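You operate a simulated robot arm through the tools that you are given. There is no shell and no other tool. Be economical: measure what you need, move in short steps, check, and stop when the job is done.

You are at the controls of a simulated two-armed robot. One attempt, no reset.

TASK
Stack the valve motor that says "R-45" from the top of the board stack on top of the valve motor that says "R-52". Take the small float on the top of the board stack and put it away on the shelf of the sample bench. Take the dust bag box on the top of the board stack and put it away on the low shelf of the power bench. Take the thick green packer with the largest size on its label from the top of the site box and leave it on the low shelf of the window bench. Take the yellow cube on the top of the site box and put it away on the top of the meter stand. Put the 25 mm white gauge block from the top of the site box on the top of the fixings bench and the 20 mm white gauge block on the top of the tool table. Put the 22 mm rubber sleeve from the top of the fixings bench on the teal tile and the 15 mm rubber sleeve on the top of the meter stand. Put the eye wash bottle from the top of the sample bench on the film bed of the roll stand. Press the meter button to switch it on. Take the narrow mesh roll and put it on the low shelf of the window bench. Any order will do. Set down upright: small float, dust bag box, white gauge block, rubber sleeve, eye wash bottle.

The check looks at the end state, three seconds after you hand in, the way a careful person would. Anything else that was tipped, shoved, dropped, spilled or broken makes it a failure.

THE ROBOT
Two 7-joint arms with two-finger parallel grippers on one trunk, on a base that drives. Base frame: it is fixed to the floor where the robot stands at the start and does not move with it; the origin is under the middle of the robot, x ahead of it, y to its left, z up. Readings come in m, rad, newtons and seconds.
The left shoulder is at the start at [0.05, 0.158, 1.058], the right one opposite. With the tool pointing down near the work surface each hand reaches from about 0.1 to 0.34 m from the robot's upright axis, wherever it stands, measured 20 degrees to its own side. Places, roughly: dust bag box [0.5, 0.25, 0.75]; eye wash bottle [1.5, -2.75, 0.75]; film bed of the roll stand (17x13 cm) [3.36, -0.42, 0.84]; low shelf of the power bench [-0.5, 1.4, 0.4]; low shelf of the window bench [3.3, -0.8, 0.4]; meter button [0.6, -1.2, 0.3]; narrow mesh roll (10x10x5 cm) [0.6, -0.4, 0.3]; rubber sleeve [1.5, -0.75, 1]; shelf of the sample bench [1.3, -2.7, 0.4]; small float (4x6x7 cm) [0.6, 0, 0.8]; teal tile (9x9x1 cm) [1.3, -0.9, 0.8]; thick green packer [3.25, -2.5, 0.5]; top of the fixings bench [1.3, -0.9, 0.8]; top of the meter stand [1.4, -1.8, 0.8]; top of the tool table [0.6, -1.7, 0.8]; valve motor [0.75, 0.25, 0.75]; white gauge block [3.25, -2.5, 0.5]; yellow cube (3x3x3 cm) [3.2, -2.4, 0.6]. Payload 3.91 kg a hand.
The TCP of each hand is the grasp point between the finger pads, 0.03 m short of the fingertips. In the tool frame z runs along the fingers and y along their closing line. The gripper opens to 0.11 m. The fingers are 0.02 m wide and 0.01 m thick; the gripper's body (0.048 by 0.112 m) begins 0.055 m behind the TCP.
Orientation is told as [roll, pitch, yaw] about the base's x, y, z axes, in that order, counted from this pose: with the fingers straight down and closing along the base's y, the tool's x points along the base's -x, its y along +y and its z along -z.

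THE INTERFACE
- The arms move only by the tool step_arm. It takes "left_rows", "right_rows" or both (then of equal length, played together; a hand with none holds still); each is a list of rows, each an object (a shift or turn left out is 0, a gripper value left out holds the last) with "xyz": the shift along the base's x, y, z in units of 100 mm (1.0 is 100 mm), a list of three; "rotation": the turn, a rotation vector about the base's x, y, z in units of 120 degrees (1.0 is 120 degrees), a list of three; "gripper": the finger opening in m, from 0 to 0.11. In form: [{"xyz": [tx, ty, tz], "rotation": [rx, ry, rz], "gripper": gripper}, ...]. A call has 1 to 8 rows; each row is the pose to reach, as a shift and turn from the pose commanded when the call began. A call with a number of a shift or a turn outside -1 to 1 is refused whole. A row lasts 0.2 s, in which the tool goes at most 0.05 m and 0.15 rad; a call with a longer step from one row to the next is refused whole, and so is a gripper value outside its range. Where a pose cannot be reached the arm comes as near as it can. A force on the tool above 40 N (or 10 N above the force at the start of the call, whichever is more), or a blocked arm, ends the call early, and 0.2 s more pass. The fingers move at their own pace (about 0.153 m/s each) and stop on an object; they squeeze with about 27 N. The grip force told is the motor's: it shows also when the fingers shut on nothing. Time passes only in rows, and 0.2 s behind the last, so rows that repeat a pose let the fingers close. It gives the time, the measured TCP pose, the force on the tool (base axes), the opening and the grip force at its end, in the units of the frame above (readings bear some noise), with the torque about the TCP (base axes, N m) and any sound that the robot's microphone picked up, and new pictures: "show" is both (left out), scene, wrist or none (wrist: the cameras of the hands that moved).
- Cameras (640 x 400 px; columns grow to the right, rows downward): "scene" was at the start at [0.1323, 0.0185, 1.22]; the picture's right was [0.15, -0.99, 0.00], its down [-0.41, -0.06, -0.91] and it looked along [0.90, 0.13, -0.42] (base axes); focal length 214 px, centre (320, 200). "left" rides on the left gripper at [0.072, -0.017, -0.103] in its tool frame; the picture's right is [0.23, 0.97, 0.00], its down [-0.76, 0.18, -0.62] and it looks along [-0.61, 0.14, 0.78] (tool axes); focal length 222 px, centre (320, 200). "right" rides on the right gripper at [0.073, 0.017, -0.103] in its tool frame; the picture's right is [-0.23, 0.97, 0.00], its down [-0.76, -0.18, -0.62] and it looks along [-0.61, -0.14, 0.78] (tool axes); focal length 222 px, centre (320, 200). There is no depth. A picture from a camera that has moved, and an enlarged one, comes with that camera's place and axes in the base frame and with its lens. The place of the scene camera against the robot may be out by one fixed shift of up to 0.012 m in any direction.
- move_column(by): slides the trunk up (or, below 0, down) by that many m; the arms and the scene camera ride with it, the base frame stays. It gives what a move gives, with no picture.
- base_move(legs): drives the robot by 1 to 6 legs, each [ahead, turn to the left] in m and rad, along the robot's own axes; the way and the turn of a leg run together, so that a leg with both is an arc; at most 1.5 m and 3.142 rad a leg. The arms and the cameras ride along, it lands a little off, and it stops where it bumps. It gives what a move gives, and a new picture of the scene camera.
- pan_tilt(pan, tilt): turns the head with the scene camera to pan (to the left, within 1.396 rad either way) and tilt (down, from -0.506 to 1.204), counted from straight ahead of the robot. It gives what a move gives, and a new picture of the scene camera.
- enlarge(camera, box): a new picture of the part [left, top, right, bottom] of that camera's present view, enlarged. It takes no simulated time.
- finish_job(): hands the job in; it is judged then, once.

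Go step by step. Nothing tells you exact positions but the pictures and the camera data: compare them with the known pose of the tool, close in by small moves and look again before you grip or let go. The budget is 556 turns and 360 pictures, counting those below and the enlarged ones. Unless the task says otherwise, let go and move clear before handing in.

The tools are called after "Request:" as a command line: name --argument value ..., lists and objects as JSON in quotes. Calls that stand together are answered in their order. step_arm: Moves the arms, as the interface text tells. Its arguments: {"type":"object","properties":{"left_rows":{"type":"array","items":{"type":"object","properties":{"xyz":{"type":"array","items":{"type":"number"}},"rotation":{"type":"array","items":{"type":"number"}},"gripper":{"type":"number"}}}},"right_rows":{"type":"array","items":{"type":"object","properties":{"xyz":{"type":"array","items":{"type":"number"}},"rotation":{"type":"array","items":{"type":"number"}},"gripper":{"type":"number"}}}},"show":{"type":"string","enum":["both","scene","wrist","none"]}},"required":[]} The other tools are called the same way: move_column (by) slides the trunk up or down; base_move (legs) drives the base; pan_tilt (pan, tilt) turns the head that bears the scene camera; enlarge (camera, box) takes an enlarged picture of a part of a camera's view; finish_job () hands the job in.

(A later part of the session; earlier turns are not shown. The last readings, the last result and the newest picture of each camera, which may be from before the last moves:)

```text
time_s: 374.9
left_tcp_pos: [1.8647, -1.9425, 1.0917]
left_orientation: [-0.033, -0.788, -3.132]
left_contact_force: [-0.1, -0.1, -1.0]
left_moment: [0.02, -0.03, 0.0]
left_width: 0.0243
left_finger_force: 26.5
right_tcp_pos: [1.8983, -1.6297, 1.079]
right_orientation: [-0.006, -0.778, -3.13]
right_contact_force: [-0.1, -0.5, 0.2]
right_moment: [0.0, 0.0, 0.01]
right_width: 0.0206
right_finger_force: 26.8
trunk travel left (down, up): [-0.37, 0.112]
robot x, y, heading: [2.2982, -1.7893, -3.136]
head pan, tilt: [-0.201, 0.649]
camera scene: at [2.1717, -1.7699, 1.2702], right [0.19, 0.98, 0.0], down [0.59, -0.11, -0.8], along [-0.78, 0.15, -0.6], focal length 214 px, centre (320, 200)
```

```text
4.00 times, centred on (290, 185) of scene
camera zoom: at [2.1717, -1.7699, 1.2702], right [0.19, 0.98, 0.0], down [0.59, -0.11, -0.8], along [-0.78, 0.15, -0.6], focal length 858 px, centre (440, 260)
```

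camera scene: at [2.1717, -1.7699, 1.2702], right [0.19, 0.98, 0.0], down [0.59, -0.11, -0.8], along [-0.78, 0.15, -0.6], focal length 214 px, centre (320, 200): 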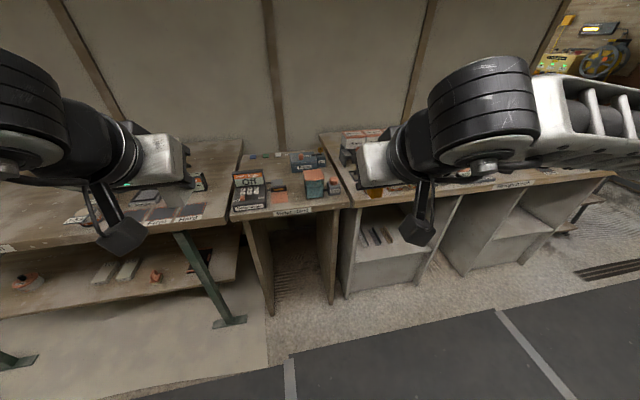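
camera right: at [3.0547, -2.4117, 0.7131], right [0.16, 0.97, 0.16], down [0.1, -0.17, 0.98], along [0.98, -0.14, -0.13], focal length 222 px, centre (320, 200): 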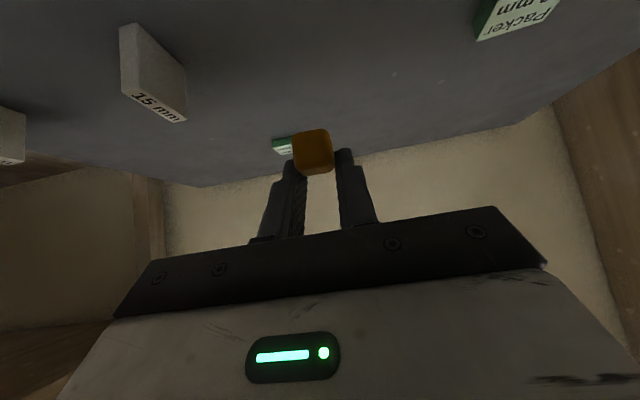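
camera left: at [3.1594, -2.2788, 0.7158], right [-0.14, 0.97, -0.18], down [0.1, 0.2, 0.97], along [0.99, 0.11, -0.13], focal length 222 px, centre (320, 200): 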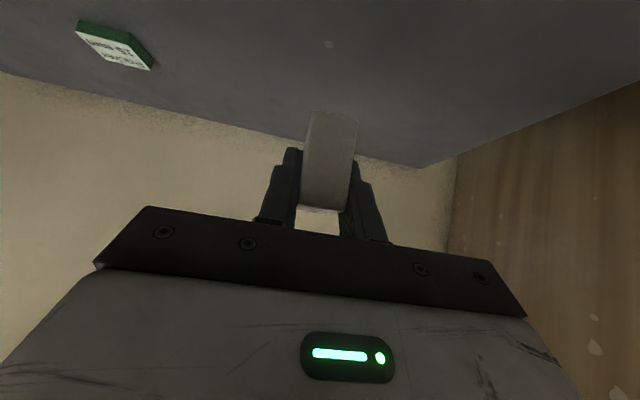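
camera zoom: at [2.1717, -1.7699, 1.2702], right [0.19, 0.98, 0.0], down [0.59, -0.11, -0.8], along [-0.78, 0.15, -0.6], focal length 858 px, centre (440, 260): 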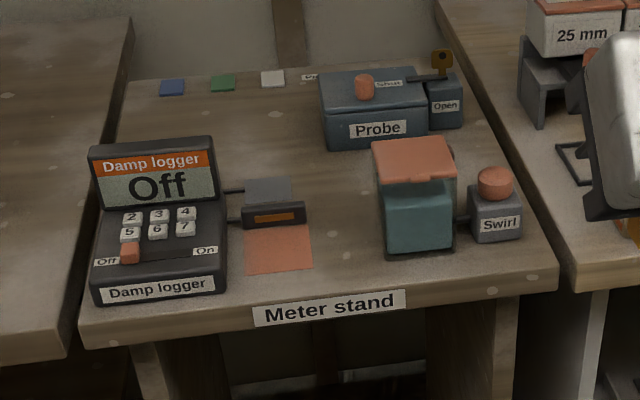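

The meter stand has free space at the front centre, between the orange mat and the teal box, around (1.56, -1.745). I'll drive in and set the cube there.

Request:
base_move --legs '[[0.18, 0]]'

Request:
step_arm --right_rows '[{"xyz": [-0.2, -0.4, -0.2]}, {"xyz": [-0.4, -0.8, -0.4]}, {"xyz": [-0.6, -1.0, -0.7]}, {"xyz": [-0.8, -1.0, -1.0]}]' --show "none"

Request:
step_arm --right_rows '[{"xyz": [-0.4, -0.15, -0.25]}, {"xyz": [-0.7, -0.15, -0.6]}, {"xyz": [-0.7, -0.15, -0.8]}]'

```text
time_s: 376.4
left_tcp_pos: [1.6833, -1.9444, 1.092]
left_orientation: [-0.035, -0.785, -3.134]
left_contact_force: [-0.3, -0.1, -0.8]
left_moment: [0.02, -0.03, 0.0]
left_width: 0.0245
left_finger_force: 27.0
right_tcp_pos: [1.7165, -1.6319, 1.0779]
right_orientation: [-0.005, -0.779, -3.13]
right_contact_force: [-0.1, -0.1, -0.4]
right_moment: [-0.03, 0.04, -0.01]
right_width: 0.0207
right_finger_force: 26.9
trunk travel left (down, up): [-0.37, 0.112]
robot x, y, heading: [2.117, -1.791, -3.13]
head pan, tilt: [-0.201, 0.649]
camera scene: at [1.9914, -1.7718, 1.2701], right [0.19, 0.98, 0.0], down [0.59, -0.11, -0.8], along [-0.78, 0.15, -0.61], focal length 214 px, centre (320, 200)
```

scene: 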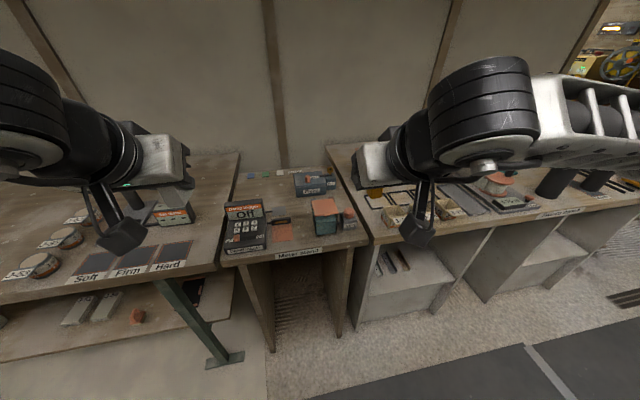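

```text
time_s: 377.4
left_tcp_pos: [1.6835, -1.9435, 1.0925]
left_orientation: [-0.036, -0.786, -3.135]
left_contact_force: [0.0, -0.3, -0.9]
left_moment: [-0.02, 0.01, -0.01]
left_width: 0.0244
left_finger_force: 26.8
right_tcp_pos: [1.6383, -1.7325, 0.9789]
right_orientation: [-0.005, -0.778, -3.132]
right_contact_force: [0.4, 0.2, -0.5]
right_moment: [-0.01, 0.0, 0.01]
right_width: 0.0207
right_finger_force: 27.0
trunk travel left (down, up): [-0.37, 0.112]
robot x, y, heading: [2.1148, -1.7924, -3.131]
head pan, tilt: [-0.201, 0.649]
```

```text
time_s: 378.2
left_tcp_pos: [1.6835, -1.9442, 1.0917]
left_orientation: [-0.033, -0.788, -3.135]
left_contact_force: [1.2, 0.0, -0.2]
left_moment: [0.0, 0.03, 0.01]
left_width: 0.0243
left_finger_force: 27.0
right_tcp_pos: [1.5678, -1.7463, 0.8952]
right_orientation: [-0.005, -0.78, -3.129]
right_contact_force: [-1.0, 0.6, -0.3]
right_moment: [0.04, 0.02, 0.05]
right_width: 0.0204
right_finger_force: 27.7
trunk travel left (down, up): [-0.37, 0.112]
robot x, y, heading: [2.1143, -1.7946, -3.137]
head pan, tilt: [-0.201, 0.649]
camera scene: at [1.992, -1.7717, 1.2702], right [0.19, 0.98, 0.0], down [0.59, -0.11, -0.8], along [-0.78, 0.15, -0.6], focal length 214 px, centre (320, 200)
camera right: at [1.6924, -1.7643, 0.9198], right [-0.15, -0.98, 0.16], down [-0.11, 0.17, 0.98], along [-0.98, 0.13, -0.13], focal length 222 px, centre (320, 200)
```

scene: 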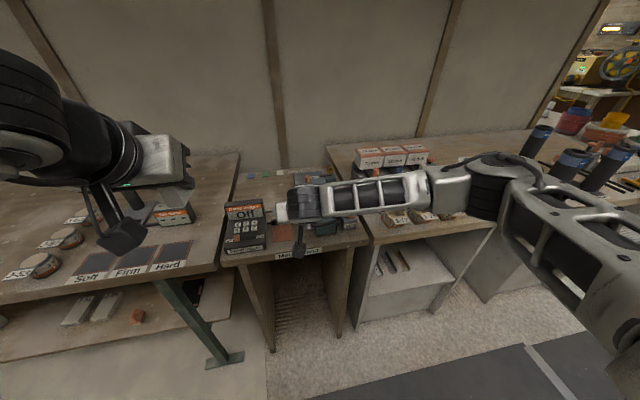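
right: 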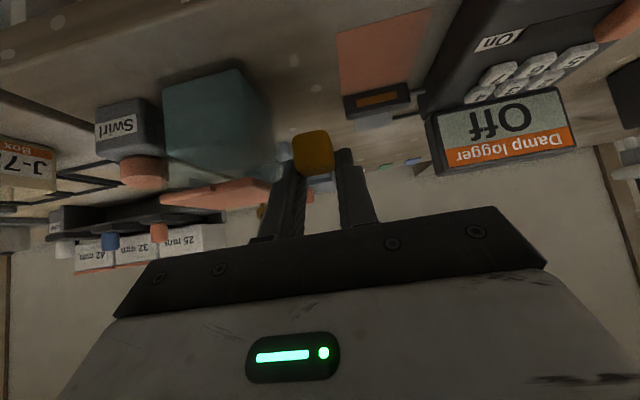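

Request:
step_arm --right_rows '[{"xyz": [-0.02, 0, -0.3]}, {"xyz": [-0.04, 0, -0.55]}, {"xyz": [-0.04, 0, -0.65]}, {"xyz": [-0.04, 0, -0.72]}, {"xyz": [-0.04, 0, -0.78]}, {"xyz": [-0.04, 0, -0.83]}, {"xyz": [-0.04, 0, -0.88]}]' --show "wrist"

```text
time_s: 379.6
left_tcp_pos: [1.6851, -1.9434, 1.0929]
left_orientation: [-0.034, -0.787, -3.135]
left_contact_force: [0.1, 0.2, -0.5]
left_moment: [-0.01, 0.0, 0.03]
left_width: 0.0245
left_finger_force: 26.8
right_tcp_pos: [1.5592, -1.7486, 0.8296]
right_orientation: [0.004, -0.802, -3.134]
right_contact_force: [3.7, 0.9, 13.8]
right_moment: [-0.02, -0.13, -0.03]
right_width: 0.0205
right_finger_force: 26.8
trunk travel left (down, up): [-0.37, 0.112]
robot x, y, heading: [2.1157, -1.7948, -3.131]
head pan, tilt: [-0.201, 0.649]
stopped in row 6 (right hand): the force on the tool passed its limit at 43 N (the readings are from after the stop); the commanded pose is now the measured one
camera right: at [1.6847, -1.7652, 0.8486], right [-0.15, -0.97, 0.17], down [-0.08, 0.18, 0.98], along [-0.99, 0.13, -0.11], focal length 222 px, centre (320, 200)
```

right: 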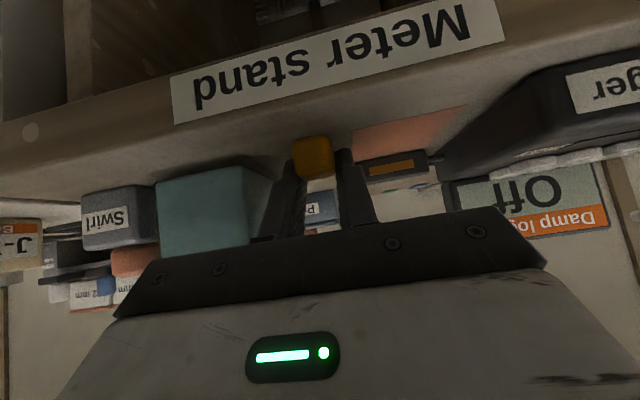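

Request:
enlarge --camera "right" --box '[220, 60, 460, 210]'

```text
2.67 times, centred on (340, 135) of right
camera zoom: at [1.6847, -1.7652, 0.8486], right [-0.15, -0.97, 0.17], down [-0.08, 0.18, 0.98], along [-0.99, 0.13, -0.11], focal length 592 px, centre (267, 373)
```

zoom: 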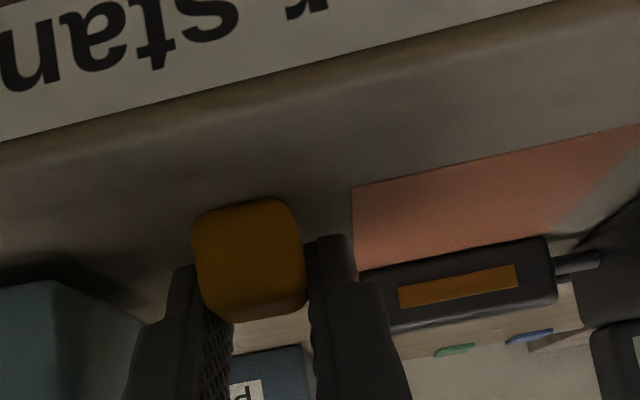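

Cube is on the stand, ~4 cm inside the edge. Release with a small opening and back out.

Request:
step_arm --right_rows '[{"xyz": [0, 0, 0.0], "gripper": 0.035}, {"xyz": [0, 0, 0.0], "gripper": 0.042}, {"xyz": [0.15, 0, 0.15]}, {"xyz": [0.4, 0, 0.4]}, {"xyz": [0.7, 0, 0.7]}, {"xyz": [0.9, 0.2, 1.0]}]' --show "wrist"

```text
time_s: 381.0
left_tcp_pos: [1.6859, -1.944, 1.0926]
left_orientation: [-0.034, -0.789, -3.135]
left_contact_force: [-0.9, -0.2, -1.3]
left_moment: [0.01, 0.01, 0.01]
left_width: 0.0243
left_finger_force: 27.3
right_tcp_pos: [1.6515, -1.727, 0.9249]
right_orientation: [-0.002, -0.793, -3.135]
right_contact_force: [0.6, 0.7, -0.1]
right_moment: [0.01, 0.01, -0.02]
right_width: 0.0421
right_finger_force: 0.1
trunk travel left (down, up): [-0.37, 0.112]
robot x, y, heading: [2.12, -1.7934, -3.128]
head pan, tilt: [-0.201, 0.649]
camera right: at [1.7768, -1.7443, 0.9462], right [-0.15, -0.97, 0.16], down [-0.09, 0.18, 0.98], along [-0.98, 0.14, -0.12], focal length 222 px, centre (320, 200)
```

right: 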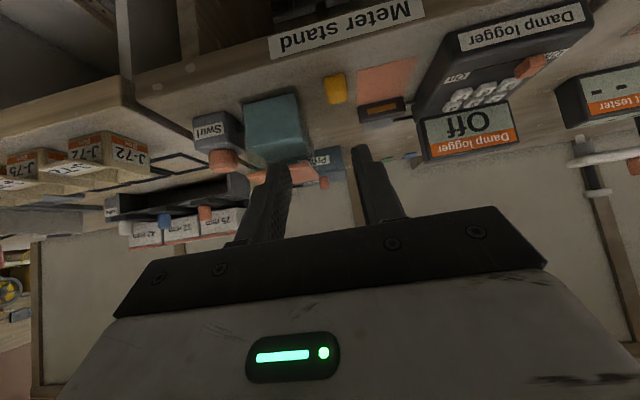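

Cube placed. Next: the fixings bench (25 mm gauge and the sleeves).

Request:
base_move --legs '[[-0.2, 0], [0, -1.57], [0.85, 0], [0, 1.57]]'

Request:
pan_tilt --pan 0.0 --tilt 0.65

Request:
enlarge --camera "scene" --box '[120, 100, 520, 270]'

```text
time_s: 394.4
left_tcp_pos: [1.8932, -1.0868, 1.0931]
left_orientation: [-0.036, -0.788, -3.139]
left_contact_force: [-0.6, 0.0, -0.4]
left_moment: [0.01, 0.01, 0.01]
left_width: 0.0245
left_finger_force: 27.3
right_tcp_pos: [1.8597, -0.8698, 0.9238]
right_orientation: [0.001, -0.795, -3.138]
right_contact_force: [-0.3, 0.2, -0.3]
right_moment: [-0.01, -0.02, 0.0]
right_width: 0.0418
right_finger_force: 0.1
trunk travel left (down, up): [-0.37, 0.112]
robot x, y, heading: [2.3216, -0.9356, -3.136]
head pan, tilt: [-0.201, 0.649]
camera scene: at [2.2005, -0.9158, 1.2702], right [0.19, 0.98, 0.0], down [0.59, -0.12, -0.8], along [-0.78, 0.15, -0.6], focal length 214 px, centre (320, 200)
```

scene: 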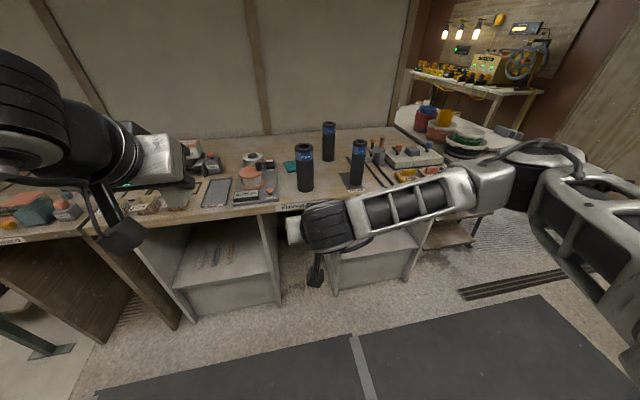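

```text
time_s: 395.2
left_tcp_pos: [1.8922, -1.0867, 1.0921]
left_orientation: [-0.035, -0.787, -3.138]
left_contact_force: [-0.3, -0.9, -0.5]
left_moment: [-0.03, 0.04, -0.01]
left_width: 0.0242
left_finger_force: 27.0
right_tcp_pos: [1.8596, -0.8708, 0.9256]
right_orientation: [0.001, -0.794, -3.139]
right_contact_force: [-0.3, 0.9, 0.1]
right_moment: [0.0, -0.02, -0.03]
right_width: 0.042
right_finger_force: 0.0
trunk travel left (down, up): [-0.37, 0.112]
robot x, y, heading: [2.3224, -0.9365, -3.142]
head pan, tilt: [0.0, 0.649]
camera scene: at [2.1989, -0.933, 1.2702], right [-0.01, 1.0, 0.0], down [0.6, 0.0, -0.8], along [-0.8, 0.0, -0.6], focal length 214 px, centre (320, 200)
```

scene: 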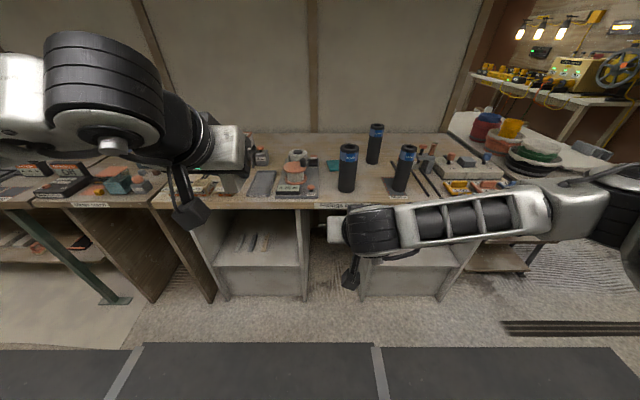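

```text
1.60 times, centred on (320, 185) of scene
camera zoom: at [2.1989, -0.933, 1.2702], right [-0.01, 1.0, 0.0], down [0.6, 0.0, -0.8], along [-0.8, 0.0, -0.6], focal length 343 px, centre (320, 224)
```

zoom: 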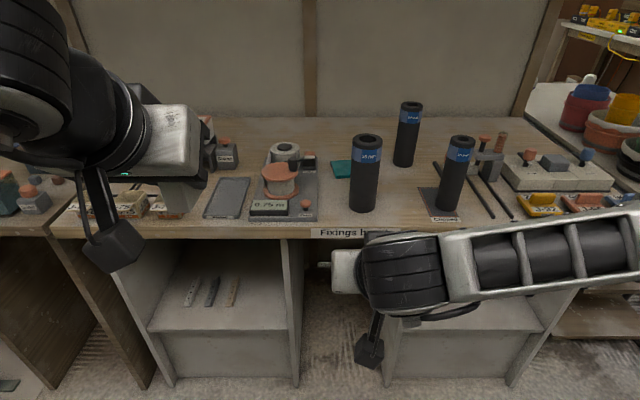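

Request:
enlarge --camera "scene" --box '[310, 110, 450, 220]'

Request:
enlarge --camera "right" --box '[100, 0, 580, 260]'

```text
3.64 times, centred on (380, 165) of scene
camera zoom: at [2.1989, -0.933, 1.2702], right [-0.01, 1.0, 0.0], down [0.6, 0.0, -0.8], along [-0.8, 0.0, -0.6], focal length 780 px, centre (102, 327)
```

zoom: 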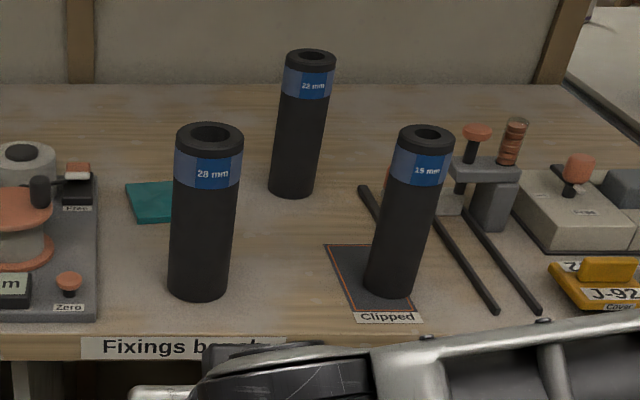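

```text
1.33 times, centred on (340, 130) of right
camera zoom: at [1.9847, -0.888, 0.9461], right [-0.16, -0.97, 0.16], down [-0.09, 0.18, 0.98], along [-0.98, 0.14, -0.11], focal length 296 px, centre (293, 293)
```

zoom: 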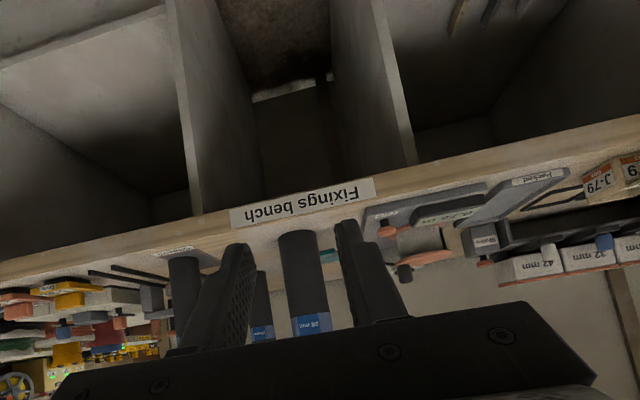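

Sleeves: 28 mm front-left, 22 mm at the back, 15 mm front-right; the teal tile is behind the 28. I'll turn the right hand vertical and raise it, then move in to set the gauge block down between the 28 and 15 sleeves.

Request:
step_arm --right_rows '[{"xyz": [0, 0.2, 0.3], "rotation": [0, -0.064, 0]}, {"xyz": [0, 0.4, 0.6], "rotation": [0, -0.128, 0]}, {"xyz": [0, 0.7, 0.9], "rotation": [0, -0.192, 0]}, {"xyz": [0, 0.9, 1.0], "rotation": [0, -0.256, 0]}, {"xyz": [0, 1.0, 1.0], "rotation": [0, -0.32, 0]}, {"xyz": [0, 1.0, 1.0], "rotation": [0, -0.38, 0]}]' --show "none"

Request:
step_arm --right_rows '[{"xyz": [0, 0.2, 0.4], "gripper": 0.08}, {"xyz": [0, 0.4, 0.8]}, {"xyz": [0, 0.6, 1.0]}]' --show "none"

Request:
base_move --legs '[[0, -0.35], [0.37, 0], [0, 0.35]]'

```text
time_s: 396.6
left_tcp_pos: [1.892, -1.0863, 1.0917]
left_orientation: [-0.036, -0.784, -3.139]
left_contact_force: [-0.3, 0.2, -0.3]
left_moment: [-0.04, 0.0, 0.02]
left_width: 0.0243
left_finger_force: 27.0
right_tcp_pos: [1.8587, -0.7701, 1.0256]
right_orientation: [0.002, 0.003, -3.137]
right_contact_force: [0.4, -0.2, -0.1]
right_moment: [0.0, 0.0, 0.0]
right_width: 0.0419
right_finger_force: 0.1
trunk travel left (down, up): [-0.37, 0.112]
robot x, y, heading: [2.3257, -0.9399, -3.137]
head pan, tilt: [0.0, 0.649]
```

```text
time_s: 397.4
left_tcp_pos: [1.8929, -1.0871, 1.0927]
left_orientation: [-0.035, -0.786, -3.14]
left_contact_force: [-0.5, 0.3, -1.2]
left_moment: [0.0, 0.0, 0.0]
left_width: 0.0242
left_finger_force: 27.0
right_tcp_pos: [1.8615, -0.7113, 1.1266]
right_orientation: [0.002, 0.001, -3.138]
right_contact_force: [-0.1, 0.4, 1.0]
right_moment: [0.01, -0.02, 0.04]
right_width: 0.0802
right_finger_force: 0.1
trunk travel left (down, up): [-0.37, 0.112]
robot x, y, heading: [2.3254, -0.936, -3.134]
head pan, tilt: [0.0, 0.649]
```

```text
time_s: 401.9
left_tcp_pos: [1.5432, -0.96, 1.0926]
left_orientation: [-0.035, -0.785, 3.142]
left_contact_force: [0.4, -0.1, 0.6]
left_moment: [-0.01, 0.01, 0.01]
left_width: 0.0244
left_finger_force: 27.4
right_tcp_pos: [1.5129, -0.5832, 1.1255]
right_orientation: [0.0, 0.001, 3.141]
right_contact_force: [-0.9, 0.3, -0.4]
right_moment: [0.02, 0.02, -0.01]
right_width: 0.08
right_finger_force: 0.1
trunk travel left (down, up): [-0.37, 0.112]
robot x, y, heading: [1.9776, -0.8144, -3.144]
head pan, tilt: [0.0, 0.649]
camera scene: at [1.8503, -0.8074, 1.2702], right [0.0, 1.0, 0.0], down [0.6, 0.0, -0.8], along [-0.8, 0.0, -0.6], focal length 214 px, centre (320, 200)
```

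scene: 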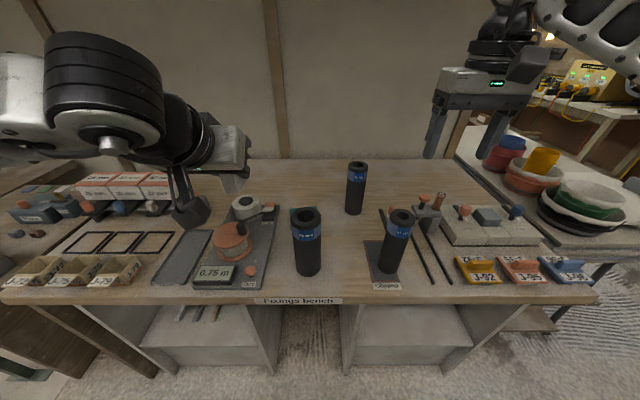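

Request:
step_arm --left_rows '[{"xyz": [0, 0.4, 0]}, {"xyz": [0, 0.8, 0]}, {"xyz": [0, 1.0, 0]}]' --right_rows '[{"xyz": [0.2, 0.3, 0]}, {"xyz": [0.4, 0.6, 0]}, {"xyz": [0.4, 0.8, 0]}]' --show "none"

Request:
step_arm --left_rows '[{"xyz": [0, 0.4, 0]}, {"xyz": [0, 0.8, -0.1]}, {"xyz": [0.0, 1.0, -0.4]}, {"xyz": [0.0, 1.0, -0.8]}, {"xyz": [0.0, 1.0, -1.0]}]' --show "none"

Request:
step_arm --left_rows '[{"xyz": [0, 0.2, -0.3]}, {"xyz": [0, 0.2, -0.7]}, {"xyz": [0.0, 0.2, -0.9]}]' --show "both"

```text
time_s: 402.7
left_tcp_pos: [1.5434, -0.8594, 1.0924]
left_orientation: [-0.034, -0.785, 3.143]
left_contact_force: [-0.3, 0.4, 0.0]
left_moment: [0.01, 0.0, 0.0]
left_width: 0.0245
left_finger_force: 26.5
right_tcp_pos: [1.5518, -0.5024, 1.1256]
right_orientation: [0.004, 0.001, 3.142]
right_contact_force: [-0.4, -0.1, 0.5]
right_moment: [-0.01, 0.03, 0.04]
right_width: 0.0803
right_finger_force: 0.1
trunk travel left (down, up): [-0.37, 0.112]
robot x, y, heading: [1.9747, -0.8074, -3.141]
head pan, tilt: [0.0, 0.649]
```

```text
time_s: 403.9
left_tcp_pos: [1.5447, -0.7599, 0.9924]
left_orientation: [-0.036, -0.784, 3.143]
left_contact_force: [0.6, 0.5, -0.3]
left_moment: [0.01, -0.01, -0.01]
left_width: 0.0243
left_finger_force: 26.7
right_tcp_pos: [1.5529, -0.5026, 1.1258]
right_orientation: [0.001, 0.002, 3.138]
right_contact_force: [-0.5, 0.8, -0.5]
right_moment: [-0.03, 0.0, 0.02]
right_width: 0.0799
right_finger_force: 0.1
trunk travel left (down, up): [-0.37, 0.112]
robot x, y, heading: [1.9731, -0.8116, -3.141]
head pan, tilt: [0.0, 0.649]
```

```text
time_s: 404.7
left_tcp_pos: [1.5421, -0.7393, 0.9029]
left_orientation: [-0.037, -0.785, 3.141]
left_contact_force: [-0.2, -0.2, -0.4]
left_moment: [-0.03, 0.0, -0.03]
left_width: 0.024
left_finger_force: 27.2
right_tcp_pos: [1.5526, -0.5032, 1.1247]
right_orientation: [0.003, 0.001, 3.141]
right_contact_force: [-0.3, 0.7, 0.7]
right_moment: [0.01, 0.01, 0.05]
right_width: 0.0801
right_finger_force: 0.0
trunk travel left (down, up): [-0.37, 0.112]
robot x, y, heading: [1.974, -0.8117, -3.136]
head pan, tilt: [0.0, 0.649]
camera scene: at [1.8502, -0.807, 1.2702], right [0.0, 1.0, 0.0], down [0.6, 0.0, -0.8], along [-0.8, 0.0, -0.6], focal length 214 px, centre (320, 200)
camera left: at [1.6681, -0.7257, 0.9259], right [0.14, -0.97, -0.19], down [-0.1, -0.2, 0.97], along [-0.99, -0.11, -0.13], focal length 222 px, centre (320, 200)
```

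scene: 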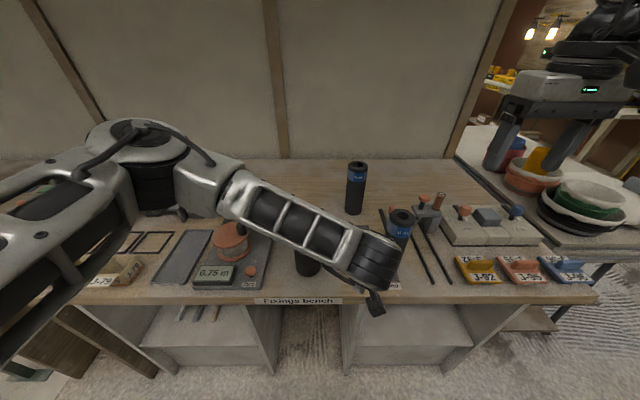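
left: 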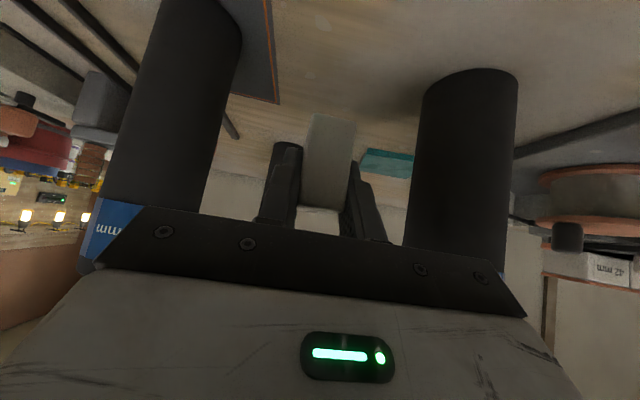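

Clearances look fine. Lowering the block the rest of the way.

Request:
step_arm --left_rows '[{"xyz": [0, 0, -0.25]}, {"xyz": [0, 0, -0.4]}, {"xyz": [0, 0, -0.48]}, {"xyz": [0, 0, -0.54]}, {"xyz": [0, 0, -0.59]}, {"xyz": [0, 0, -0.63]}, {"xyz": [0, 0, -0.67]}]' --show "wrist"

```text
time_s: 406.3
left_tcp_pos: [1.5421, -0.7389, 0.8372]
left_orientation: [-0.036, -0.791, -3.143]
left_contact_force: [1.7, -2.7, 13.8]
left_moment: [-0.26, -0.09, 0.04]
left_width: 0.0243
left_finger_force: 27.3
right_tcp_pos: [1.5536, -0.5043, 1.1264]
right_orientation: [0.004, 0.001, 3.141]
right_contact_force: [0.1, -0.5, -0.6]
right_moment: [0.04, -0.01, 0.01]
right_width: 0.0799
right_finger_force: 0.1
trunk travel left (down, up): [-0.37, 0.112]
robot x, y, heading: [1.9755, -0.8133, -3.142]
head pan, tilt: [0.0, 0.649]
camera left: at [1.6682, -0.7251, 0.8605], right [0.13, -0.97, -0.19], down [-0.1, -0.2, 0.97], along [-0.99, -0.11, -0.12], focal length 222 px, centre (320, 200)
```

left: 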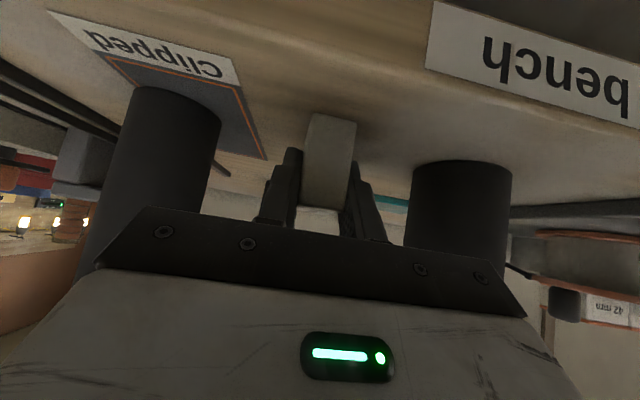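

Request:
step_arm --left_rows '[{"xyz": [0, 0, 0.02]}, {"xyz": [0, 0, 0.02], "gripper": 0.04}, {"xyz": [0, 0, 0.02], "gripper": 0.05}, {"xyz": [0.15, 0, 0.17]}, {"xyz": [0.45, 0, 0.5]}, {"xyz": [0.7, -0.1, 0.9]}, {"xyz": [0.9, -0.4, 1.0]}]' --show "wrist"

```text
time_s: 407.9
left_tcp_pos: [1.6333, -0.7796, 0.9368]
left_orientation: [-0.034, -0.786, 3.141]
left_contact_force: [-0.9, 0.2, 0.1]
left_moment: [-0.04, -0.01, 0.03]
left_width: 0.05
left_finger_force: 0.0
right_tcp_pos: [1.552, -0.5043, 1.1265]
right_orientation: [0.001, 0.002, 3.141]
right_contact_force: [0.0, -0.2, -0.6]
right_moment: [-0.03, -0.01, -0.01]
right_width: 0.0801
right_finger_force: 0.0
trunk travel left (down, up): [-0.37, 0.112]
robot x, y, heading: [1.976, -0.8098, -3.139]
head pan, tilt: [0.0, 0.649]
camera left: at [1.7585, -0.7664, 0.9593], right [0.14, -0.97, -0.19], down [-0.1, -0.2, 0.97], along [-0.99, -0.11, -0.13], focal length 222 px, centre (320, 200)
```

left: 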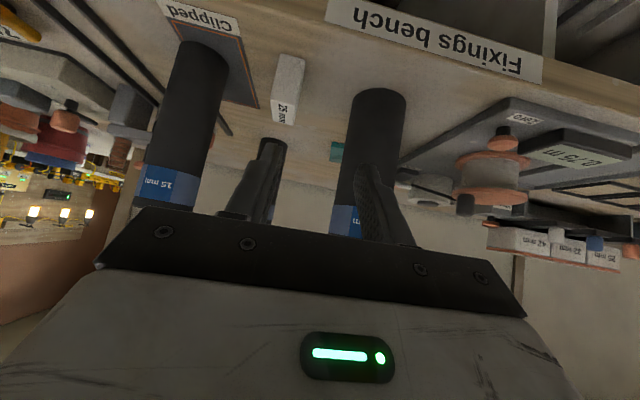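

Gauge block stands upright. Park the left hand and move in for the 22 mm sleeve with the right hand.

Request:
step_arm --left_rows '[{"xyz": [0.1, 0, 0.4]}, {"xyz": [0.2, -0.2, 0.8]}, {"xyz": [0.2, -0.6, 1.0]}, {"xyz": [0.2, -1.0, 1.0]}]' --right_rows '[{"xyz": [0, -0.4, 0]}, {"xyz": [-0.1, -0.8, 0]}, {"xyz": [-0.2, -1.0, 0]}, {"xyz": [-0.2, -1.0, 0]}]' --show "none"

Request:
step_arm --left_rows '[{"xyz": [0, -0.4, 0.2]}, {"xyz": [0, -0.8, 0.4]}, {"xyz": [0, -1.0, 0.5]}]' --right_rows '[{"xyz": [-0.4, -0.2, 0]}, {"xyz": [-0.8, -0.4, 0]}, {"xyz": [-1.0, -0.8, 0]}]' --show "none"

Request:
base_move --legs '[[0.08, 0]]'

Request:
enlarge --camera "right" --box '[0, 0, 640, 400]'

```text
time_s: 408.9
left_tcp_pos: [1.645, -0.8705, 1.0374]
left_orientation: [-0.033, -0.786, 3.14]
left_contact_force: [0.5, -0.5, -0.3]
left_moment: [-0.03, -0.01, -0.02]
left_width: 0.0501
left_finger_force: 0.2
left hand out of reach, approached as far as the arm can: row 4
right_tcp_pos: [1.5325, -0.6036, 1.126]
right_orientation: [0.002, 0.0, 3.141]
right_contact_force: [0.5, 0.6, -0.4]
right_moment: [0.03, 0.0, 0.0]
right_width: 0.0801
right_finger_force: 0.0
trunk travel left (down, up): [-0.37, 0.112]
robot x, y, heading: [1.9763, -0.8121, -3.14]
head pan, tilt: [0.0, 0.649]
```

```text
time_s: 409.7
left_tcp_pos: [1.6167, -0.9612, 1.1068]
left_orientation: [-0.036, -0.788, 3.141]
left_contact_force: [0.1, 0.8, 0.3]
left_moment: [0.0, 0.0, 0.01]
left_width: 0.0503
left_finger_force: 0.1
left hand out of reach, approached as far as the arm can: row 1, 2, 3
right_tcp_pos: [1.4326, -0.6844, 1.1245]
right_orientation: [0.002, 0.0, 3.142]
right_contact_force: [0.2, -1.1, 0.3]
right_moment: [0.03, 0.01, 0.04]
right_width: 0.08
right_finger_force: 0.1
trunk travel left (down, up): [-0.37, 0.112]
robot x, y, heading: [1.9775, -0.8138, -3.141]
head pan, tilt: [0.0, 0.649]
```

```text
time_s: 410.8
left_tcp_pos: [1.5355, -0.9597, 1.1056]
left_orientation: [-0.035, -0.783, 3.139]
left_contact_force: [-0.2, 0.1, 0.2]
left_moment: [0.02, 0.0, -0.02]
left_width: 0.0501
left_finger_force: 0.0
right_tcp_pos: [1.352, -0.6836, 1.1252]
right_orientation: [0.004, 0.001, 3.138]
right_contact_force: [0.0, -0.1, -0.1]
right_moment: [0.01, -0.02, 0.0]
right_width: 0.0798
right_finger_force: 0.0
trunk travel left (down, up): [-0.37, 0.112]
robot x, y, heading: [1.8933, -0.813, -3.14]
head pan, tilt: [0.0, 0.649]
camera scene: at [1.7696, -0.8072, 1.2701], right [0.0, 1.0, 0.0], down [0.61, 0.0, -0.8], along [-0.8, 0.0, -0.61], focal length 214 px, centre (320, 200)
```

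scene: 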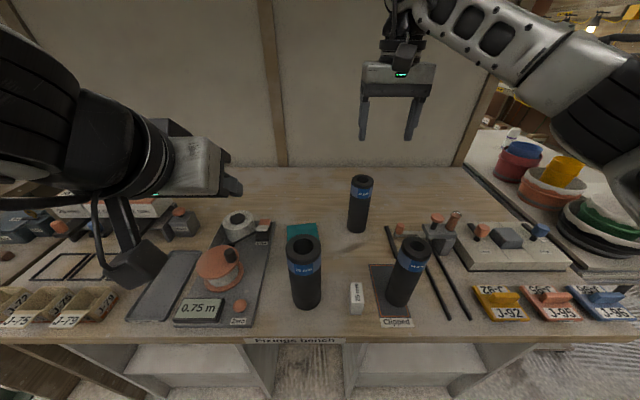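

```text
1.00 times, centred on (320, 200) of right (not enlarged: the box is as wide or as high as the picture)
camera zoom: at [1.4241, -0.7016, 1.2295], right [-0.23, -0.97, 0.0], down [-0.76, 0.18, 0.62], along [-0.61, 0.14, -0.78], focal length 222 px, centre (320, 200)
```

zoom: 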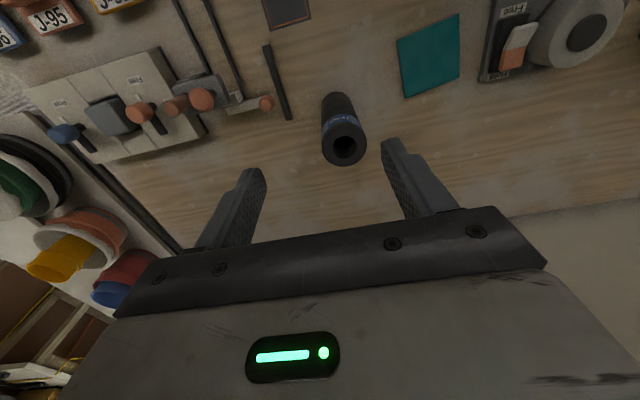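

22 mm sleeve at (1.30, -0.703), top ≈0.965; tile centre ≈(1.339, -0.866). Moving over the sleeve and descending.

Request:
step_arm --right_rows '[{"xyz": [-0.3, -0.1, -0.2]}, {"xyz": [-0.52, -0.19, -0.5]}, {"xyz": [-0.52, -0.19, -0.9]}, {"xyz": [-0.52, -0.19, -1.0]}]' --show "wrist"

```text
time_s: 411.8
left_tcp_pos: [1.5367, -0.9603, 1.1064]
left_orientation: [-0.035, -0.785, 3.141]
left_contact_force: [0.5, -0.3, -0.7]
left_moment: [0.03, 0.0, -0.01]
left_width: 0.05
left_finger_force: 0.0
right_tcp_pos: [1.2982, -0.7032, 1.0267]
right_orientation: [0.001, -0.001, 3.143]
right_contact_force: [-0.2, 0.1, -0.3]
right_moment: [-0.01, 0.06, -0.01]
right_width: 0.0797
right_finger_force: 0.1
trunk travel left (down, up): [-0.37, 0.112]
robot x, y, heading: [1.8965, -0.8102, -3.141]
head pan, tilt: [0.0, 0.649]
camera right: at [1.3721, -0.721, 1.1302], right [-0.23, -0.97, 0.0], down [-0.76, 0.18, 0.62], along [-0.61, 0.14, -0.78], focal length 222 px, centre (320, 200)
```

right: 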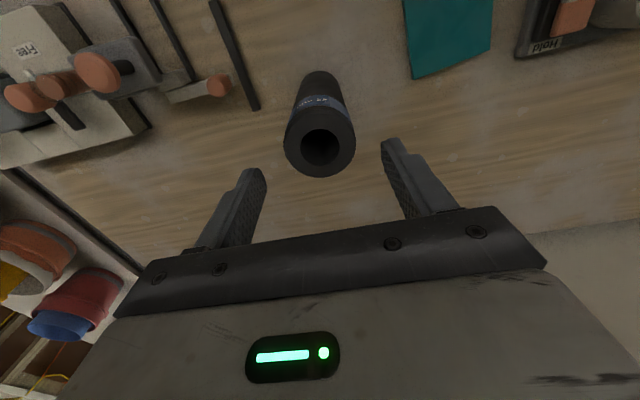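

Request:
step_arm --right_rows '[{"xyz": [-0.01, 0, -0.4]}, {"xyz": [-0.01, 0, -0.8]}, {"xyz": [-0.01, 0, -1.0]}, {"xyz": [-0.01, 0, -1.0], "gripper": 0.05}, {"xyz": [-0.01, 0, -1.0], "gripper": 0.02}, {"xyz": [-0.01, 0, -1.0], "gripper": 0.02}, {"xyz": [-0.01, 0, -0.8]}]' --show "wrist"

```text
time_s: 413.4
left_tcp_pos: [1.5361, -0.9605, 1.1058]
left_orientation: [-0.035, -0.783, 3.14]
left_contact_force: [0.9, -0.6, -0.2]
left_moment: [0.01, 0.0, -0.04]
left_width: 0.0498
left_finger_force: 0.1
right_tcp_pos: [1.2984, -0.703, 0.9448]
right_orientation: [0.002, 0.002, 3.141]
right_contact_force: [-0.4, -0.8, -1.6]
right_moment: [0.03, -0.01, -0.02]
right_width: 0.0555
right_finger_force: 26.4
trunk travel left (down, up): [-0.37, 0.112]
robot x, y, heading: [1.8946, -0.8104, -3.142]
head pan, tilt: [0.0, 0.649]
camera right: at [1.371, -0.7208, 1.05], right [-0.23, -0.97, 0.0], down [-0.76, 0.18, 0.62], along [-0.61, 0.14, -0.78], focal length 222 px, centre (320, 200)
```

right: 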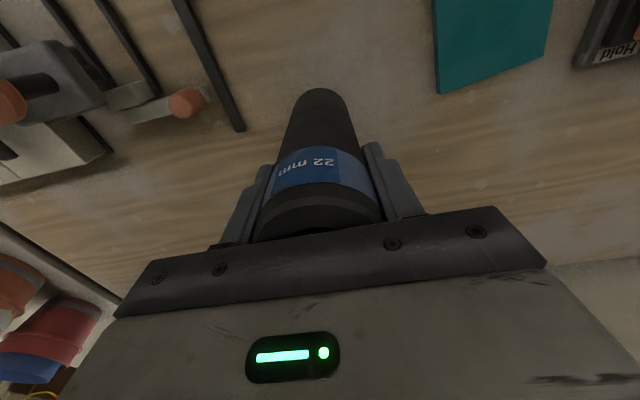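

Request:
step_arm --right_rows '[{"xyz": [0, 0, 0.35]}, {"xyz": [0.1, -0.35, 0.4]}, {"xyz": [0.2, -0.75, 0.4]}, {"xyz": [0.3, -1.0, 0.4]}]' --show "none"

Request:
step_arm --right_rows '[{"xyz": [0.05, -0.4, 0]}, {"xyz": [0.1, -0.65, 0]}, {"xyz": [0.1, -0.65, -0.3]}, {"xyz": [0.1, -0.65, -0.4]}]' --show "both"

```text
time_s: 414.4
left_tcp_pos: [1.5363, -0.9609, 1.1056]
left_orientation: [-0.036, -0.785, 3.143]
left_contact_force: [-0.2, 0.6, 0.3]
left_moment: [-0.02, 0.01, 0.01]
left_width: 0.0502
left_finger_force: 0.2
right_tcp_pos: [1.3287, -0.8032, 0.986]
right_orientation: [0.0, -0.001, 3.139]
right_contact_force: [-0.8, -0.4, -0.2]
right_moment: [-0.04, -0.03, 0.03]
right_width: 0.0557
right_finger_force: 26.9
trunk travel left (down, up): [-0.37, 0.112]
robot x, y, heading: [1.8952, -0.8108, -3.143]
head pan, tilt: [0.0, 0.649]
```

```text
time_s: 415.4
left_tcp_pos: [1.5352, -0.9605, 1.1064]
left_orientation: [-0.034, -0.785, 3.139]
left_contact_force: [0.8, 0.6, 0.5]
left_moment: [-0.01, 0.02, 0.01]
left_width: 0.0501
left_finger_force: 0.2
right_tcp_pos: [1.3391, -0.8683, 0.9461]
right_orientation: [0.001, 0.0, 3.139]
right_contact_force: [0.5, 0.0, -0.8]
right_moment: [-0.03, -0.03, 0.01]
right_width: 0.0559
right_finger_force: 27.1
trunk travel left (down, up): [-0.37, 0.112]
robot x, y, heading: [1.8951, -0.8103, -3.141]
head pan, tilt: [0.0, 0.649]
camera scene: at [1.7704, -0.8072, 1.2702], right [0.0, 1.0, 0.0], down [0.6, 0.0, -0.8], along [-0.8, 0.0, -0.6], focal length 214 px, centre (320, 200)
camera right: at [1.4117, -0.8854, 1.0499], right [-0.23, -0.97, 0.0], down [-0.76, 0.18, 0.62], along [-0.61, 0.14, -0.78], focal length 222 px, centre (320, 200)
```

scene: 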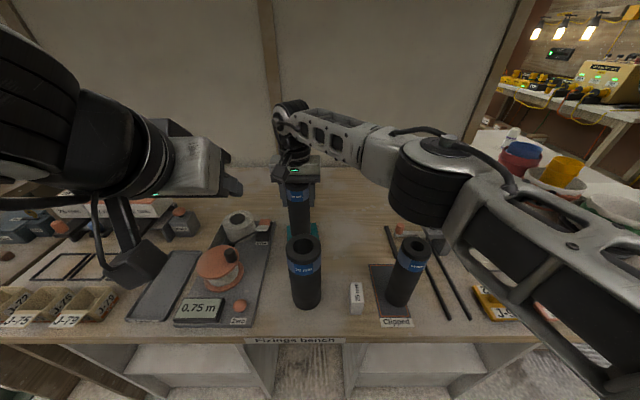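
right: 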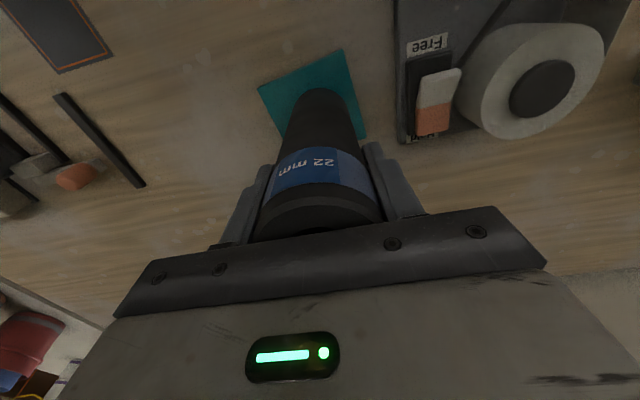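

Request:
step_arm --right_rows '[{"xyz": [0, 0.08, 0]}, {"xyz": [0, 0.08, -0.05]}, {"xyz": [0, 0.08, -0.09]}, {"xyz": [0, 0.08, -0.12]}, {"xyz": [0, 0.08, -0.15]}, {"xyz": [0, 0.08, -0.18]}]' --show "none"

```text
time_s: 416.8
left_tcp_pos: [1.5389, -0.9589, 1.1073]
left_orientation: [-0.034, -0.789, 3.139]
left_contact_force: [0.5, 0.2, -0.1]
left_moment: [0.01, 0.0, -0.02]
left_width: 0.0499
left_finger_force: 0.1
right_tcp_pos: [1.3398, -0.8595, 0.9352]
right_orientation: [0.002, -0.01, 3.139]
right_contact_force: [-1.6, 2.3, 39.1]
right_moment: [0.57, -0.47, 0.04]
right_width: 0.0559
right_finger_force: 26.8
trunk travel left (down, up): [-0.37, 0.112]
robot x, y, heading: [1.8971, -0.8089, -3.142]
head pan, tilt: [0.0, 0.649]
```

Contact. Ease up, release, and rise straight up.

Request:
step_arm --right_rows '[{"xyz": [0, 0, 0.06]}, {"xyz": [0, 0, 0.06], "gripper": 0.07}, {"xyz": [0, 0, 0.06], "gripper": 0.08}, {"xyz": [0, 0, 0.3]}, {"xyz": [0, 0, 0.7]}, {"xyz": [0, 0, 1.0]}]' --show "wrist"

```text
time_s: 418.1
left_tcp_pos: [1.5354, -0.9596, 1.1054]
left_orientation: [-0.036, -0.786, 3.14]
left_contact_force: [0.3, 0.4, 0.5]
left_moment: [-0.02, 0.01, 0.01]
left_width: 0.0501
left_finger_force: 0.0
right_tcp_pos: [1.3399, -0.861, 1.0289]
right_orientation: [0.002, 0.001, 3.141]
right_contact_force: [0.2, 0.1, 0.8]
right_moment: [-0.03, -0.01, 0.01]
right_width: 0.0802
right_finger_force: 0.0
trunk travel left (down, up): [-0.37, 0.112]
robot x, y, heading: [1.8968, -0.81, -3.146]
head pan, tilt: [0.0, 0.649]
camera right: at [1.4129, -0.8773, 1.1326], right [-0.23, -0.97, 0.0], down [-0.76, 0.18, 0.62], along [-0.61, 0.14, -0.78], focal length 222 px, centre (320, 200)
```

right: 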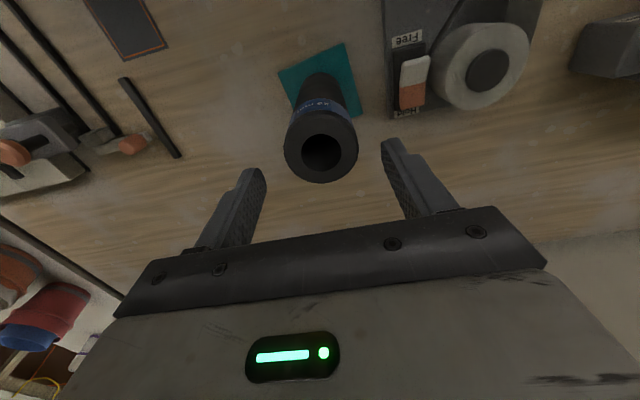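

22 mm sleeve stands on the tile. Now the 15 mm sleeve.

Request:
step_arm --right_rows '[{"xyz": [0, 0.2, 0.4]}, {"xyz": [0.2, 0.5, 0.6]}, {"xyz": [0.5, 0.8, 0.7]}, {"xyz": [0.8, 1.0, 0.7]}, {"xyz": [1.0, 1.0, 0.7]}]' --show "none"

Request:
step_arm --right_rows '[{"xyz": [0.2, 0.4, 0]}, {"xyz": [0.4, 0.8, 0]}, {"xyz": [0.6, 1.0, 0]}, {"xyz": [0.6, 1.0, 0]}]' --show "wrist"

```text
time_s: 419.4
left_tcp_pos: [1.5352, -0.9599, 1.1062]
left_orientation: [-0.036, -0.785, 3.14]
left_contact_force: [0.0, 0.0, 0.1]
left_moment: [-0.04, 0.04, -0.03]
left_width: 0.0502
left_finger_force: 0.1
right_tcp_pos: [1.4393, -0.7586, 1.0987]
right_orientation: [0.001, 0.001, 3.139]
right_contact_force: [-0.7, 0.3, -0.2]
right_moment: [0.04, 0.05, -0.02]
right_width: 0.0802
right_finger_force: 0.1
trunk travel left (down, up): [-0.37, 0.112]
robot x, y, heading: [1.8961, -0.8111, -3.142]
head pan, tilt: [0.0, 0.649]
```

```text
time_s: 420.4
left_tcp_pos: [1.5352, -0.9601, 1.1059]
left_orientation: [-0.035, -0.786, 3.141]
left_contact_force: [0.8, -0.1, 0.8]
left_moment: [0.02, -0.01, 0.01]
left_width: 0.0502
left_finger_force: 0.0
right_tcp_pos: [1.5002, -0.6604, 1.0984]
right_orientation: [0.003, 0.004, 3.139]
right_contact_force: [0.2, 0.6, -0.2]
right_moment: [-0.01, -0.01, -0.03]
right_width: 0.0804
right_finger_force: 0.0
trunk travel left (down, up): [-0.37, 0.112]
robot x, y, heading: [1.8957, -0.8102, -3.14]
head pan, tilt: [0.0, 0.649]
camera right: at [1.5731, -0.6777, 1.2018], right [-0.23, -0.97, 0.0], down [-0.76, 0.18, 0.62], along [-0.61, 0.14, -0.78], focal length 222 px, centre (320, 200)
```

right: 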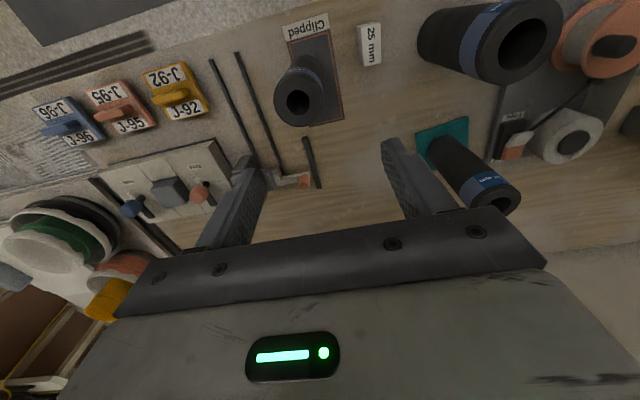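

Request:
step_arm --right_rows '[{"xyz": [0.18, 0.17, -0.2]}, {"xyz": [0.18, 0.17, -0.6]}, {"xyz": [0.18, 0.17, -0.8]}]' --show "wrist"

```text
time_s: 421.1
left_tcp_pos: [1.5355, -0.9591, 1.1061]
left_orientation: [-0.035, -0.784, 3.138]
left_contact_force: [0.6, 0.2, -0.3]
left_moment: [-0.02, -0.01, 0.0]
left_width: 0.05
left_finger_force: 0.0
right_tcp_pos: [1.5179, -0.6424, 1.0181]
right_orientation: [0.002, 0.001, 3.143]
right_contact_force: [-0.2, -0.1, -0.2]
right_moment: [-0.01, -0.02, -0.02]
right_width: 0.08
right_finger_force: 0.1
trunk travel left (down, up): [-0.37, 0.112]
robot x, y, heading: [1.8951, -0.8104, -3.142]
head pan, tilt: [0.0, 0.649]
camera right: at [1.5897, -0.6603, 1.1217], right [-0.23, -0.97, 0.0], down [-0.76, 0.18, 0.62], along [-0.61, 0.14, -0.78], focal length 222 px, centre (320, 200)
```

right: 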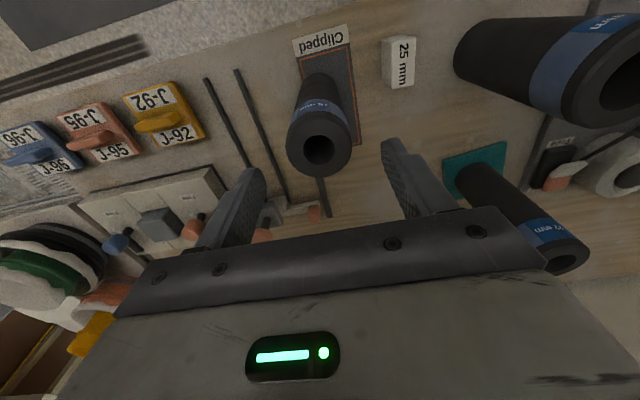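

Request:
step_arm --right_rows '[{"xyz": [-0.02, 0, -0.4]}, {"xyz": [-0.02, 0, -0.8]}, {"xyz": [-0.02, 0, -0.93]}, {"xyz": [-0.02, 0, -0.93], "gripper": 0.05}, {"xyz": [-0.02, 0, -0.93], "gripper": 0.02}, {"xyz": [-0.02, 0, -0.93], "gripper": 0.02}, {"xyz": [-0.02, 0, -0.6]}, {"xyz": [-0.02, 0, -0.2]}]' --show "wrist"

```text
time_s: 422.9
left_tcp_pos: [1.5362, -0.961, 1.1053]
left_orientation: [-0.034, -0.785, 3.141]
left_contact_force: [0.8, -0.1, -0.6]
left_moment: [0.02, -0.03, -0.01]
left_width: 0.0501
left_finger_force: 0.0
right_tcp_pos: [1.5157, -0.6434, 0.9972]
right_orientation: [0.001, 0.002, 3.14]
right_contact_force: [-0.3, 0.8, 0.2]
right_moment: [0.01, 0.02, -0.03]
right_width: 0.0486
right_finger_force: 26.9
trunk travel left (down, up): [-0.37, 0.112]
robot x, y, heading: [1.8951, -0.8143, -3.143]
head pan, tilt: [0.0, 0.649]
camera right: at [1.5887, -0.6603, 1.1015], right [-0.23, -0.97, 0.0], down [-0.76, 0.18, 0.62], along [-0.61, 0.14, -0.78], focal length 222 px, centre (320, 200)
```

right: 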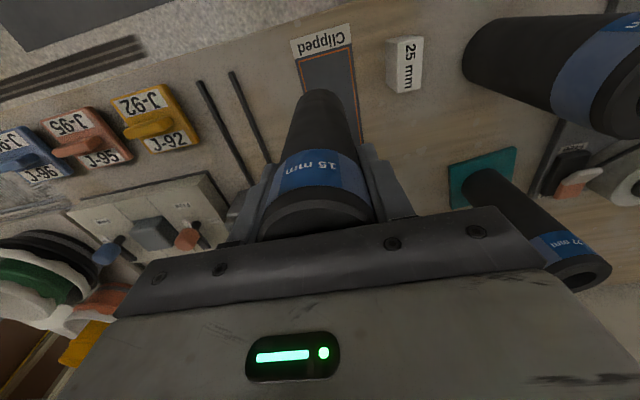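

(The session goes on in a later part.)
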